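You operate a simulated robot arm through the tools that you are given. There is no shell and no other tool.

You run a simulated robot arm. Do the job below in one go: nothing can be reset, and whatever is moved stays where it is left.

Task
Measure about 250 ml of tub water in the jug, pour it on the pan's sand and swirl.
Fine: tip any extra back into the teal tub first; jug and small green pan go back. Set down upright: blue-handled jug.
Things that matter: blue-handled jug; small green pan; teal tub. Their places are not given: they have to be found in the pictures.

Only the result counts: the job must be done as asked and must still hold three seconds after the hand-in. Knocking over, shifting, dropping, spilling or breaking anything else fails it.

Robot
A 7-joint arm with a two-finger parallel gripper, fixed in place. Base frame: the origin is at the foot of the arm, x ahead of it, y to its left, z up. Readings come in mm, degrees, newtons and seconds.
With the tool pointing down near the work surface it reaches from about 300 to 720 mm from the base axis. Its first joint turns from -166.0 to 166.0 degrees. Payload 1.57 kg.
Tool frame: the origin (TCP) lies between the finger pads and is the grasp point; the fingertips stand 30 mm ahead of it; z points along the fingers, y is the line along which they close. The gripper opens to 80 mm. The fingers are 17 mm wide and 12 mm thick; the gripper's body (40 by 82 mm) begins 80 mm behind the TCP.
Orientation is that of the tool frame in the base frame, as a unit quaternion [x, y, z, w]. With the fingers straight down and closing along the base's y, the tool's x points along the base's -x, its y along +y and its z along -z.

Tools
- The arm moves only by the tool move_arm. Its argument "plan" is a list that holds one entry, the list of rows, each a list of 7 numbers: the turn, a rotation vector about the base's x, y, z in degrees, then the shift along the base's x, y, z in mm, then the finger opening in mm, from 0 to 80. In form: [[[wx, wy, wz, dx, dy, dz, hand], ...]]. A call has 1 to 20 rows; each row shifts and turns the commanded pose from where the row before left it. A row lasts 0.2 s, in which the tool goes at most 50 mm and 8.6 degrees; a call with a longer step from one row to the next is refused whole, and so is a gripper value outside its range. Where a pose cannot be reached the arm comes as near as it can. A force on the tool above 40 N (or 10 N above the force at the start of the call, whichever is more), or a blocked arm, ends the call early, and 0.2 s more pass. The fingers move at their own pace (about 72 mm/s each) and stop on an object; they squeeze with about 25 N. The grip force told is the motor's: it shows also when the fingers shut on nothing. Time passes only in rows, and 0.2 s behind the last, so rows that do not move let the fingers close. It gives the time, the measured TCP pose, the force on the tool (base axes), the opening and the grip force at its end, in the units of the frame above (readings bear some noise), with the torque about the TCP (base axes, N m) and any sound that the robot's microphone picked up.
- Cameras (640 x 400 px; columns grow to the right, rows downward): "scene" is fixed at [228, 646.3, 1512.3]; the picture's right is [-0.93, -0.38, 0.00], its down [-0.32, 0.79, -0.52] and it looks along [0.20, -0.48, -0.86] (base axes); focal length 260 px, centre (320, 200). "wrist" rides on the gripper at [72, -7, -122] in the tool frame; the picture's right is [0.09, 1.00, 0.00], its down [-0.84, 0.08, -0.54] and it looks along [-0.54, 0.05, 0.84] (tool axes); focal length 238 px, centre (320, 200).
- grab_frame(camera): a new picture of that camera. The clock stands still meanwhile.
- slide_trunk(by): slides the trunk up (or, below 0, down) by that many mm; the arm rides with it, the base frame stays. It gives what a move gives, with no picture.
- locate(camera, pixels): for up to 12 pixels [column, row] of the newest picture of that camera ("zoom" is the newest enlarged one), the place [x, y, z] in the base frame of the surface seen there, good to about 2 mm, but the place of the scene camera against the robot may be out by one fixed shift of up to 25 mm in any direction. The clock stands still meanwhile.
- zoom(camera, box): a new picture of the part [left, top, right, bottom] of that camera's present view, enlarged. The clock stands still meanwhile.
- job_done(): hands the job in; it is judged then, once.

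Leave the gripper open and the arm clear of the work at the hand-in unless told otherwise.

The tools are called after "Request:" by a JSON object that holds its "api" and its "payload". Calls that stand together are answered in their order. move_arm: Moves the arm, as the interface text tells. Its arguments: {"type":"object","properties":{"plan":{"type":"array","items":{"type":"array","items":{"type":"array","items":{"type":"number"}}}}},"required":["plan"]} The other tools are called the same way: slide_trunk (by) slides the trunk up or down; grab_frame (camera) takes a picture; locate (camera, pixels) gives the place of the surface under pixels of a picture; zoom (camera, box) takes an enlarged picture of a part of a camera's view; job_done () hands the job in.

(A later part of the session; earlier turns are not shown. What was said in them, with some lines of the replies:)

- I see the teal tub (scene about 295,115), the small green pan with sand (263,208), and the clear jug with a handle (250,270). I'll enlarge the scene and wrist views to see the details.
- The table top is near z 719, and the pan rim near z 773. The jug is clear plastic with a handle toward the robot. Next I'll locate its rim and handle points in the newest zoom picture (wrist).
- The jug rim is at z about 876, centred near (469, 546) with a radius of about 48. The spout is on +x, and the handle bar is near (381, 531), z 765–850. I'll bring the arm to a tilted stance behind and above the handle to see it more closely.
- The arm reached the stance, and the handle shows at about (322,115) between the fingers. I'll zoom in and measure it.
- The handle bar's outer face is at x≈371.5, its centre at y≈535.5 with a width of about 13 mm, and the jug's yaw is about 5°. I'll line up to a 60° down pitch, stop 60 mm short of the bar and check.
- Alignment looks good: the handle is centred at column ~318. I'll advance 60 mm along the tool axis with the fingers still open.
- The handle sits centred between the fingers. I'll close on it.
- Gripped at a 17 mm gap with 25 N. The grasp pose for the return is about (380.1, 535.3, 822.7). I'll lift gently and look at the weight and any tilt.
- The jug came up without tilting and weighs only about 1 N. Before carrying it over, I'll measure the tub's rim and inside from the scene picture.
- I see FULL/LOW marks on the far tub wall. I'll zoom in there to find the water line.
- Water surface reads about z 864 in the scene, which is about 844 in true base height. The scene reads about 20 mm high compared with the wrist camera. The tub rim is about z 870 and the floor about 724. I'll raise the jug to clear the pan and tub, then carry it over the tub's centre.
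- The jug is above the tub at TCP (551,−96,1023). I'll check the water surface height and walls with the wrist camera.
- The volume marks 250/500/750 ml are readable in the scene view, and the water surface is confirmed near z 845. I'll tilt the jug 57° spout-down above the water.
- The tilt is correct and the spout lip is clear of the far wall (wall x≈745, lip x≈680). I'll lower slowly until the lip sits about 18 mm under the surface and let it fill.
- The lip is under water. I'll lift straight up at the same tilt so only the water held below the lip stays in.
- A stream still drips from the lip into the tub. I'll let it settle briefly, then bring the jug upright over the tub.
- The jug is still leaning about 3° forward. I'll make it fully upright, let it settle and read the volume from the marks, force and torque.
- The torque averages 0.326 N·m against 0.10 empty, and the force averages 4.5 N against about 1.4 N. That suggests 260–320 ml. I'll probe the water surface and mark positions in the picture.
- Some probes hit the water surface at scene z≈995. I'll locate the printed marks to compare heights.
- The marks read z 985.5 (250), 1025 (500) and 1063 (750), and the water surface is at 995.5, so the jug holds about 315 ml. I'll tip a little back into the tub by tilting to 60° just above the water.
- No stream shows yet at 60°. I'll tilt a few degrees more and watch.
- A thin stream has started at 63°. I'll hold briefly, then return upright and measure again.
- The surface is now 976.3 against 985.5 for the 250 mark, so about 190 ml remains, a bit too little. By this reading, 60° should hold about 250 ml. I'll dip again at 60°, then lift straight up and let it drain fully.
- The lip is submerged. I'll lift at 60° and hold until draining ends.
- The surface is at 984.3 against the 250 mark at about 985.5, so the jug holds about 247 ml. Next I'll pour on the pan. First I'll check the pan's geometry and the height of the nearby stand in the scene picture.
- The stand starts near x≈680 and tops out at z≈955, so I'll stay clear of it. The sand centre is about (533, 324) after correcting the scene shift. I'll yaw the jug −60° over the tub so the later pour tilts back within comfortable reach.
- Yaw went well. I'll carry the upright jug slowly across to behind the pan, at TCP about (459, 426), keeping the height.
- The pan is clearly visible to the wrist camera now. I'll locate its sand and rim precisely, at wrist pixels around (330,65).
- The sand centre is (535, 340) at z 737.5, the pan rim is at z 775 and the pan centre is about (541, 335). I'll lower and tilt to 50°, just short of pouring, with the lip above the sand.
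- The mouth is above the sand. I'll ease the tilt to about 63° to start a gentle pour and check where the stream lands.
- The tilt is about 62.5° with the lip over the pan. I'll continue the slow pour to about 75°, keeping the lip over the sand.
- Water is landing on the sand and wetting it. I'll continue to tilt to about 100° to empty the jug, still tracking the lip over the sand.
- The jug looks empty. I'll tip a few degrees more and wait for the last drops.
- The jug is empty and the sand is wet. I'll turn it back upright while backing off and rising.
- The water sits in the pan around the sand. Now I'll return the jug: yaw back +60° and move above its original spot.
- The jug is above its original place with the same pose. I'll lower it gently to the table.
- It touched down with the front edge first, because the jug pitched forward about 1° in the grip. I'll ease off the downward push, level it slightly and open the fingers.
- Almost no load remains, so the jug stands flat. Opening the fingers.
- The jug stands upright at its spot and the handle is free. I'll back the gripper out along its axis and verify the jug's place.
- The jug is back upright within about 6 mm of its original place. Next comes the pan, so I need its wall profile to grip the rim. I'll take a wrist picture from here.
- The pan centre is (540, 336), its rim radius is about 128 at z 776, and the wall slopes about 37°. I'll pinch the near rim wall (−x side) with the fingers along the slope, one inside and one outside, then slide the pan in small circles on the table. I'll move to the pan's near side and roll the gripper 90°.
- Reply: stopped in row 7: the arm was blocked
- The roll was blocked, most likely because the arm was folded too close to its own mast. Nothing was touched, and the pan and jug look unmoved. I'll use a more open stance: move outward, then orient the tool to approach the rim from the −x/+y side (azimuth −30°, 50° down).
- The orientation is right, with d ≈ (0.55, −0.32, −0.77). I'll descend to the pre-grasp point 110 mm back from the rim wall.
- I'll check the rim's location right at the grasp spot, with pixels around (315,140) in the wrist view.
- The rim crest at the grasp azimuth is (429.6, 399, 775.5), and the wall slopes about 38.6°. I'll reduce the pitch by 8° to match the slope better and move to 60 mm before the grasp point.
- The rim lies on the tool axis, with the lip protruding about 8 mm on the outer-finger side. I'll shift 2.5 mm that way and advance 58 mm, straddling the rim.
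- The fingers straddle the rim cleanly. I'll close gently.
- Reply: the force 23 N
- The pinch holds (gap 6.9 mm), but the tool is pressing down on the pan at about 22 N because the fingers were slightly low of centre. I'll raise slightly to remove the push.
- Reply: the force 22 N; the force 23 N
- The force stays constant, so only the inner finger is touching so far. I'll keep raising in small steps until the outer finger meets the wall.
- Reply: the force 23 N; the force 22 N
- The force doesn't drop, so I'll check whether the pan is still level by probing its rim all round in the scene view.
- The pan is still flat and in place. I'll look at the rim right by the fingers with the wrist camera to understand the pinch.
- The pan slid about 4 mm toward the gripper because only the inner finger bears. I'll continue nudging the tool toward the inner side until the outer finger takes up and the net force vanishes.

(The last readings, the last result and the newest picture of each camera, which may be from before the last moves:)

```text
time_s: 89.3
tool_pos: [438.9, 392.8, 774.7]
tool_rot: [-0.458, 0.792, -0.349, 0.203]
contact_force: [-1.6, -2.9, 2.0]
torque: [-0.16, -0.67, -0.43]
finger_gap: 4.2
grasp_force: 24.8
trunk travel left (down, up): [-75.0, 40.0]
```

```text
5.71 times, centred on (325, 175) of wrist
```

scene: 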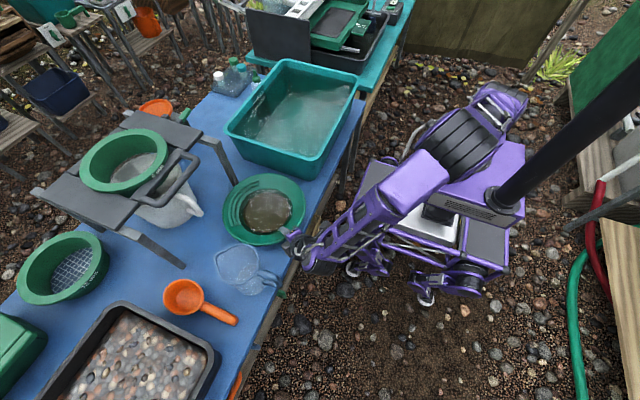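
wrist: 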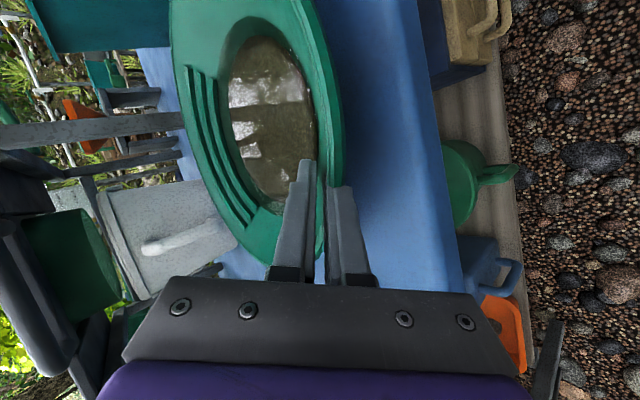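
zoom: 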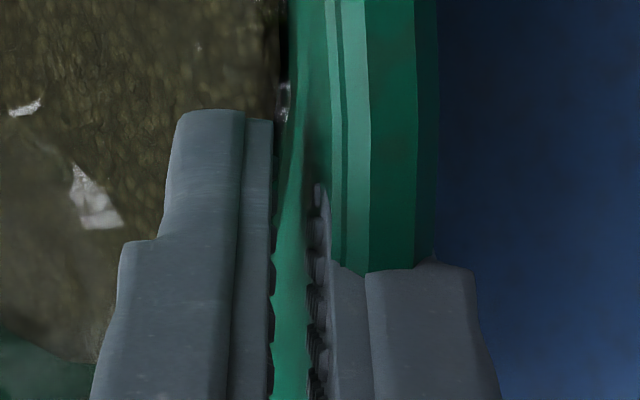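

The rim is clamped now, with the net force near 2 N at a 4.2 mm gap. The stand leg is about 20 mm beyond the pan on the +x/−y side, so the orbit will be offset away from it: radius 20 mm with the current spot as its extreme point. I'll do one slow test turn first.

Request:
{"api": "move_arm", "payload": {"plan": [[[0, 0, 0, 0.8, 15.3, 0, 0], [0, 0, 0, -10.2, 11.4, 0, 0], [0, 0, 0, -15.3, 0.8, 0, 0], [0, 0, 0, -11.4, -10.2, 0, 0]]]}}

Request:
{"api": "zoom", "payload": {"camera": "scene", "box": [210, 160, 350, 300]}}

```text
time_s: 90.3
tool_pos: [402.5, 410.7, 775.5]
tool_rot: [-0.458, 0.792, -0.349, 0.202]
contact_force: [1.3, 1.1, 3.5]
torque: [0.21, -1.04, 0.38]
finger_gap: 3.7
grasp_force: 24.7
trunk travel left (down, up): [-75.0, 40.0]
```

```text
2.86 times, centred on (280, 230) of scene
```

zoom: 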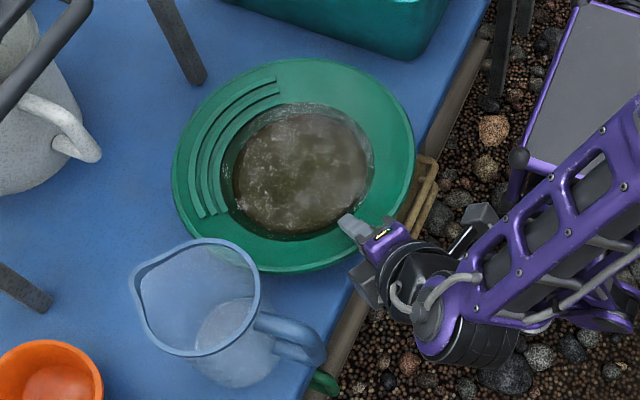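

The pan follows well with no spill, but the orbit passes close to the jug at about 6 mm. I'll re-centre the orbit further from the jug, at about (510, 335), and do 1.5 more turns.

Request:
{"api": "move_arm", "payload": {"plan": [[[0, 0, 0, -9.0, -13.7, 0, 0], [0, 0, 0, 1.1, -15.3, 0, 0], [0, 0, 0, 11.6, -10, 0, 0], [0, 0, 0, 15.3, 1.1, 0, 0], [0, 0, 0, 10, 11.6, 0, 0], [0, 0, 0, -1.1, 15.3, 0, 0], [0, 0, 0, -11.6, 10, 0, 0], [0, 0, 0, -15.3, -1.1, 0, 0], [0, 0, 0, -10, -11.6, 0, 0], [0, 0, 0, 1.1, -15.3, 0, 0], [0, 0, 0, 11.6, -10, 0, 0], [0, 0, 0, 15.3, 1.1, 0, 0]]]}}

Request:
{"api": "zoom", "payload": {"camera": "scene", "box": [210, 160, 350, 300]}}

Request:
{"api": "zoom", "payload": {"camera": "wrist", "box": [180, 0, 400, 210]}}

```text
time_s: 92.9
tool_pos: [422.4, 371.0, 775.1]
tool_rot: [-0.458, 0.792, -0.35, 0.202]
contact_force: [-2.8, -1.1, 2.7]
torque: [-0.17, -0.79, -0.23]
finger_gap: 4.0
grasp_force: 25.0
trunk travel left (down, up): [-75.0, 40.0]
```

```text
2.86 times, centred on (280, 230) of scene
```

zoom: 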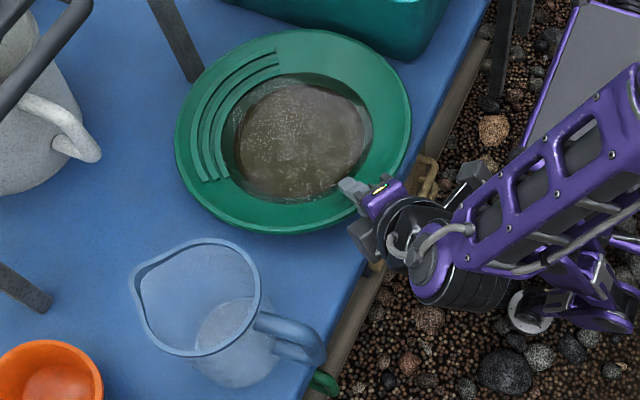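

```text
1.90 times, centred on (290, 105) of wrist
```

zoom: 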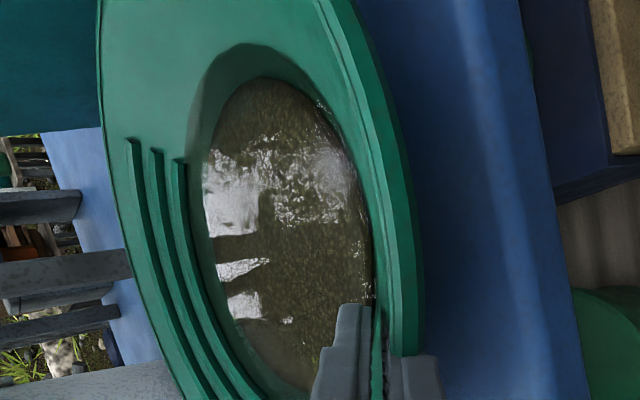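

Everything follows smoothly and the water stays in the pan. I'll do three brisker turns (1.2 s each).

Request:
{"api": "move_arm", "payload": {"plan": [[[0, 0, 0, 11, 16.7, 0, 0], [0, 0, 0, -9, 17.9, 0, 0], [0, 0, 0, -20, 1.2, 0, 0], [0, 0, 0, -11, -16.7, 0, 0], [0, 0, 0, 9, -17.9, 0, 0], [0, 0, 0, 20, -1.2, 0, 0], [0, 0, 0, 11, 16.7, 0, 0], [0, 0, 0, -9, 17.9, 0, 0], [0, 0, 0, -20, 1.2, 0, 0], [0, 0, 0, -11, -16.7, 0, 0], [0, 0, 0, 9, -17.9, 0, 0], [0, 0, 0, 20, -1.2, 0, 0], [0, 0, 0, 11, 16.7, 0, 0], [0, 0, 0, -9, 17.9, 0, 0], [0, 0, 0, -20, 1.2, 0, 0], [0, 0, 0, -11, -16.7, 0, 0], [0, 0, 0, 9, -17.9, 0, 0], [0, 0, 0, 20, -1.2, 0, 0]]]}}

Request:
{"api": "zoom", "payload": {"camera": "scene", "box": [210, 160, 350, 300]}}

```text
time_s: 96.7
tool_pos: [422.8, 371.4, 772.8]
tool_rot: [-0.458, 0.792, -0.35, 0.202]
contact_force: [-0.7, -0.1, 3.1]
torque: [-0.26, -0.83, -0.16]
finger_gap: 4.0
grasp_force: 24.7
trunk travel left (down, up): [-75.0, 40.0]
```

```text
2.86 times, centred on (280, 230) of scene
```

zoom: 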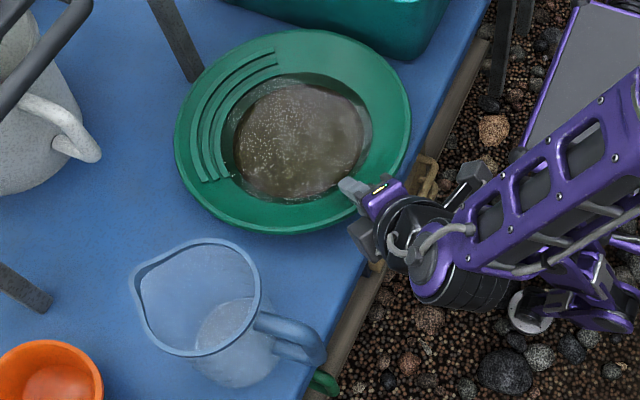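

The swirl runs well with no spill. I'll do three more turns to be thorough.

Request:
{"api": "move_arm", "payload": {"plan": [[[0, 0, 0, 11, 16.7, 0, 0], [0, 0, 0, -9, 17.9, 0, 0], [0, 0, 0, -20, 1.2, 0, 0], [0, 0, 0, -11, -16.7, 0, 0], [0, 0, 0, 9, -17.9, 0, 0], [0, 0, 0, 20, -1.2, 0, 0], [0, 0, 0, 11, 16.7, 0, 0], [0, 0, 0, -9, 17.9, 0, 0], [0, 0, 0, -20, 1.2, 0, 0], [0, 0, 0, -11, -16.7, 0, 0], [0, 0, 0, 9, -17.9, 0, 0], [0, 0, 0, 20, -1.2, 0, 0], [0, 0, 0, 11, 16.7, 0, 0], [0, 0, 0, -9, 17.9, 0, 0], [0, 0, 0, -20, 1.2, 0, 0], [0, 0, 0, -11, -16.7, 0, 0], [0, 0, 0, 9, -17.9, 0, 0], [0, 0, 0, 20, -1.2, 0, 0]]]}}

Request:
{"api": "move_arm", "payload": {"plan": [[[0, 0, 0, 0, 0, 0, 0], [0, 0, 0, 0, 0, 0, 0]]]}}

Request:
{"api": "grab_frame", "payload": {"camera": "scene"}}

Request:
{"api": "locate", "payload": {"camera": "scene", "pixels": [[270, 173], [310, 205], [262, 237], [232, 205], [290, 175], [300, 230], [240, 225], [245, 182]]}}

```text
time_s: 100.5
tool_pos: [422.3, 371.2, 774.4]
tool_rot: [-0.458, 0.792, -0.349, 0.202]
contact_force: [-2.0, -0.2, 2.8]
torque: [-0.34, -0.78, -0.19]
finger_gap: 3.6
grasp_force: 24.7
trunk travel left (down, up): [-75.0, 40.0]
```

```text
time_s: 101.1
tool_pos: [422.6, 371.9, 775.6]
tool_rot: [-0.459, 0.792, -0.349, 0.202]
contact_force: [-0.2, -2.6, 2.2]
torque: [-0.4, -0.71, -0.39]
finger_gap: 3.8
grasp_force: 25.1
trunk travel left (down, up): [-75.0, 40.0]
```

```text
taken
```

scene: 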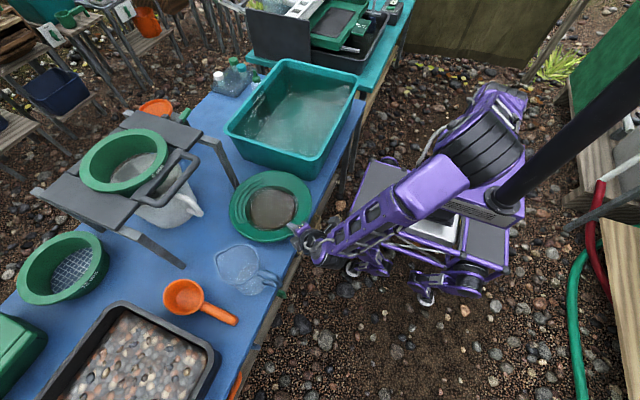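

```text
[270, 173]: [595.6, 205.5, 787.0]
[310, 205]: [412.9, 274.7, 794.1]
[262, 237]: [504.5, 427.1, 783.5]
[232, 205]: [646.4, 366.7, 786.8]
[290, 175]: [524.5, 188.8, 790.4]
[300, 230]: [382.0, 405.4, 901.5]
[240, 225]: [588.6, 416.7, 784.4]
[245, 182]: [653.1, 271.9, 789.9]
```

Swirling is done, and the water and sand are still in the pan. I'll slide the pan back by about (+20, +19) mm to its original centre.

Request:
{"api": "move_arm", "payload": {"plan": [[[0, 0, 0, 5, 5, 0, 0], [0, 0, 0, 7, 6.5, 0, 0], [0, 0, 0, 5.3, 5, 0, 0], [0, 0, 0, 3, 2.8, 0, 0], [0, 0, 0, 0, 0, 0, 0], [0, 0, 0, 0, 0, 0, 0]]]}}

Request:
{"api": "grab_frame", "payload": {"camera": "scene"}}

Request:
{"api": "locate", "payload": {"camera": "scene", "pixels": [[262, 175], [302, 205], [256, 243], [224, 205], [285, 180], [265, 210], [240, 230]]}}

Request:
{"api": "zoom", "payload": {"camera": "scene", "box": [180, 160, 340, 340]}}

```text
time_s: 102.5
tool_pos: [442.4, 392.0, 774.7]
tool_rot: [-0.458, 0.792, -0.349, 0.203]
contact_force: [-2.4, -0.7, 3.0]
torque: [-0.33, -0.68, -0.33]
finger_gap: 4.0
grasp_force: 25.0
trunk travel left (down, up): [-75.0, 40.0]
```

```text
taken
```

scene: 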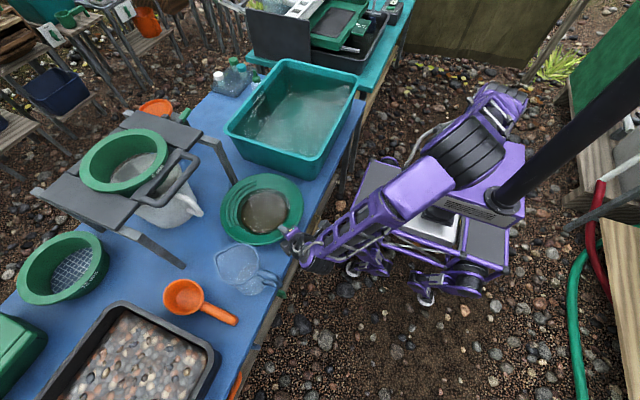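

```text
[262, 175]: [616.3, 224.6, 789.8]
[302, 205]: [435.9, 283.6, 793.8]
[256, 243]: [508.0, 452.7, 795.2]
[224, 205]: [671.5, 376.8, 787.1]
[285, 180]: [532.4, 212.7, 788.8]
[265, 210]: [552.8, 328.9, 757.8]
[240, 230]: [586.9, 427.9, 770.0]
```

```text
2.22 times, centred on (260, 250) of scene
```

zoom: 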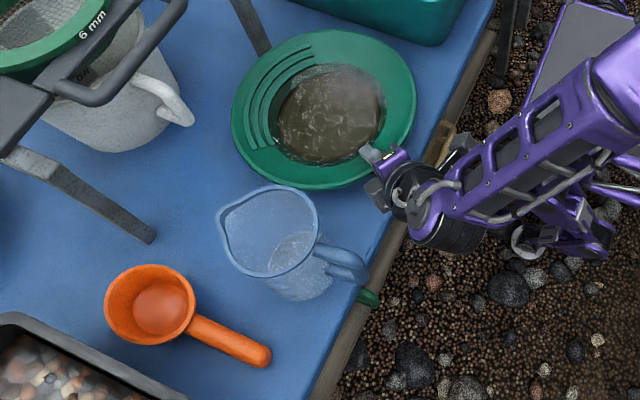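

The pan sits about 5 mm too far (+x,+y), and its near side is slightly raised. I'll nudge it back and lower a touch before releasing.

Request:
{"api": "move_arm", "payload": {"plan": [[[0, 0, 0, -3, -1.2, 0, 0], [0, 0, 0, -2.5, -1, -1, 0], [0, 0, 0, 0, 0, -1, 0], [0, 0, 0, 0, 0, 0, 0]]]}}

Request:
{"api": "grab_frame", "payload": {"camera": "scene"}}

Request:
{"api": "locate", "payload": {"camera": "scene", "pixels": [[262, 175], [302, 205], [256, 243], [224, 205], [285, 180], [265, 210], [240, 230]]}}

Request:
{"api": "zoom", "payload": {"camera": "scene", "box": [180, 160, 340, 340]}}

```text
time_s: 103.5
tool_pos: [437.5, 389.4, 773.1]
tool_rot: [-0.459, 0.792, -0.349, 0.203]
contact_force: [2.9, 2.5, 4.4]
torque: [0.16, -1.16, 0.53]
finger_gap: 4.3
grasp_force: 24.7
trunk travel left (down, up): [-75.0, 40.0]
```

```text
taken
```

scene: 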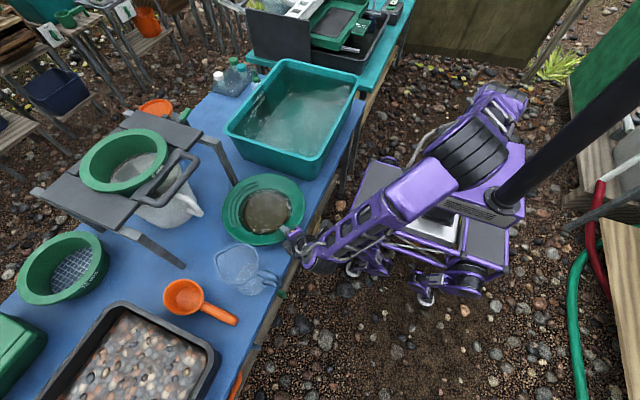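

```text
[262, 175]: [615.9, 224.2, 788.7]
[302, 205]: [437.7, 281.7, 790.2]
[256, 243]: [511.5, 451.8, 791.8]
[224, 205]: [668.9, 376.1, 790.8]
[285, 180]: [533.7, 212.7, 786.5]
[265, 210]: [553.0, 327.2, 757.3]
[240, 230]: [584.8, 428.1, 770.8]
```

```text
2.22 times, centred on (260, 250) of scene
```

zoom: 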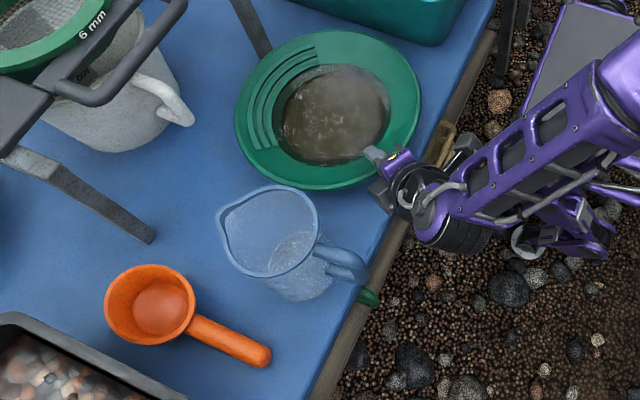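

The pan now overlays its original picture position and is level. I'll open the fingers.

Request:
{"api": "move_arm", "payload": {"plan": [[[0, 0, 0, 0, 0, 0, 10], [0, 0, 0, 0, 0, 0, 20], [0, 0, 0, 0, 0, 0, 34], [0, 0, 0, 0, 0, 0, 34]]]}}

Request:
{"api": "zoom", "payload": {"camera": "wrist", "box": [250, 100, 390, 220]}}

```text
time_s: 104.5
tool_pos: [436.8, 389.4, 773.0]
tool_rot: [-0.458, 0.792, -0.349, 0.203]
contact_force: [-0.6, -0.2, 0.0]
torque: [-0.01, 0.0, 0.01]
finger_gap: 33.9
grasp_force: 0.0
trunk travel left (down, up): [-75.0, 40.0]
```

```text
3.33 times, centred on (320, 160) of wrist
```

zoom: 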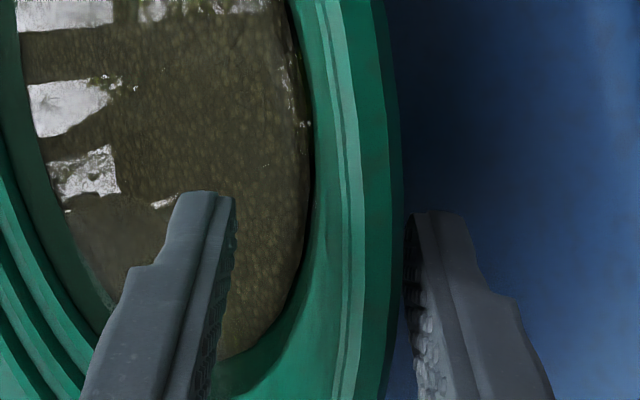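

The fingers are free of the rim with no contact force. I'll back out along the tool axis in small steps, biased slightly toward the outer side.

Request:
{"api": "move_arm", "payload": {"plan": [[[0, 0, 0, -1.2, 0.7, -1.5, 34], [0, 0, 0, -6.4, 3.7, 6.7, 34], [0, 0, 0, -9.6, 5.5, 10.1, 34], [0, 0, 0, -12.8, 7.3, 13.5, 34], [0, 0, 0, -19, 11, 20, 34], [0, 0, 0, -19, 11, 20, 34], [0, 0, 0, -10, 0, 30, 34], [0, 0, 0, 0, 0, 0, 60], [0, 0, 0, 0, 0, 0, 60]]]}}

Request:
{"api": "grab_frame", "payload": {"camera": "wrist"}}

Request:
{"api": "grab_frame", "payload": {"camera": "scene"}}

```text
time_s: 106.5
tool_pos: [358.5, 428.3, 870.4]
tool_rot: [-0.459, 0.792, -0.35, 0.202]
contact_force: [0.0, -0.5, 0.1]
torque: [0.03, 0.03, -0.02]
finger_gap: 60.0
grasp_force: 0.1
trunk travel left (down, up): [-75.0, 40.0]
```

```text
taken
```

wrist: 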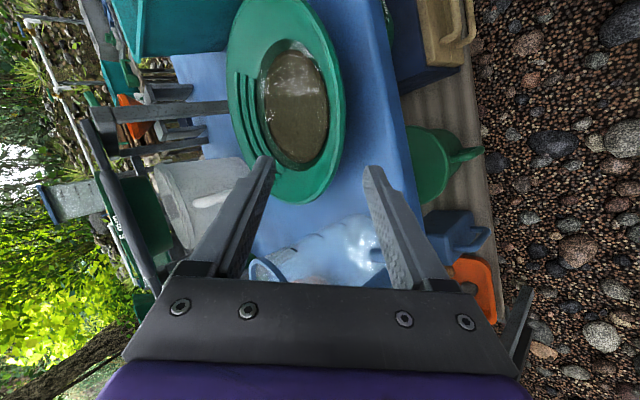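

```text
taken
```

scene: 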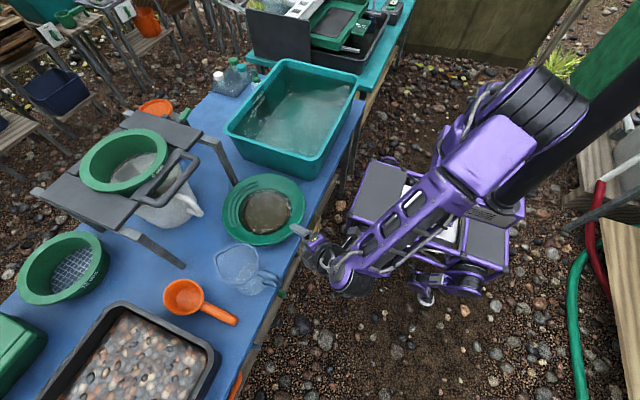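

The arm is clear of the pan. I'll raise it well away with the gripper open and check the final scene.

Request:
{"api": "move_arm", "payload": {"plan": [[[0, 0, 0, 0, 0, 20, 80], [0, 0, 0, 0, 0, 35, 80], [0, 0, 0, 0, 0, 35, 80], [0, 0, 0, 0, 0, 30, 80], [0, 0, 0, 0, 0, 0, 80]]]}}

Request:
{"api": "zoom", "payload": {"camera": "scene", "box": [180, 160, 340, 340]}}

Request:
{"api": "grab_frame", "payload": {"camera": "scene"}}

```text
time_s: 107.7
tool_pos: [361.0, 427.7, 991.5]
tool_rot: [-0.458, 0.792, -0.35, 0.202]
contact_force: [0.6, -0.8, -0.5]
torque: [-0.03, -0.02, -0.02]
finger_gap: 80.0
grasp_force: 0.1
trunk travel left (down, up): [-75.0, 40.0]
```

```text
2.22 times, centred on (260, 250) of scene
```

zoom: 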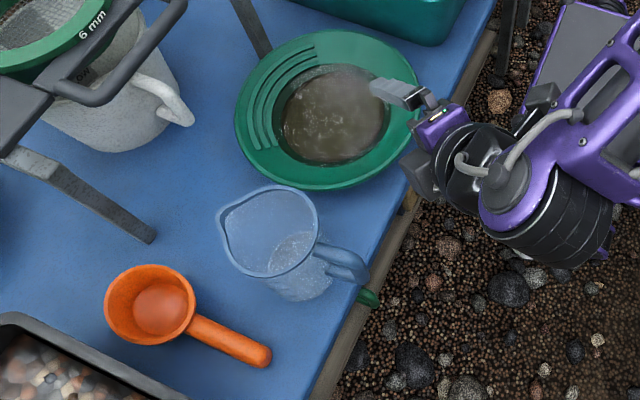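

```text
taken
```

scene: 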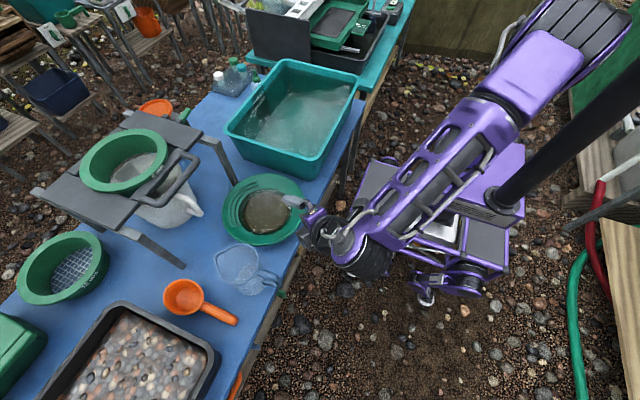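

The jug stands upright and empty at its place. The pan is back and level with its wet sand and water, nothing else has moved, and the gripper is open and clear. Handing in.

Request:
{"api": "job_done", "payload": {}}

```text
The job is handed in.
```

I measured about 247 ml of tub water in the jug, poured it onto the pan's sand, swirled it, and put everything back. The job is handed in.

- **Measuring:** The first scoop came out at about 315 ml. Tipping some back left too little, about 190 ml, so I dipped again. The final level sat almost exactly on the 250 mark.
- **Pour:** All the water landed on the sand, with no spill seen.
- **Swirl:** I gripped the pan's rim and slid it on the table in about eight small circles of 20 mm radius. I didn't lift it, because its weight would probably have tipped it in the grip. The sand and water stayed in the pan.
- **Return:** The jug is upright and about 6 mm from where it started. The pan is level and matches its original position in the picture.

Nothing else appeared to move in the final pictures, and the gripper is open and clear of the work.
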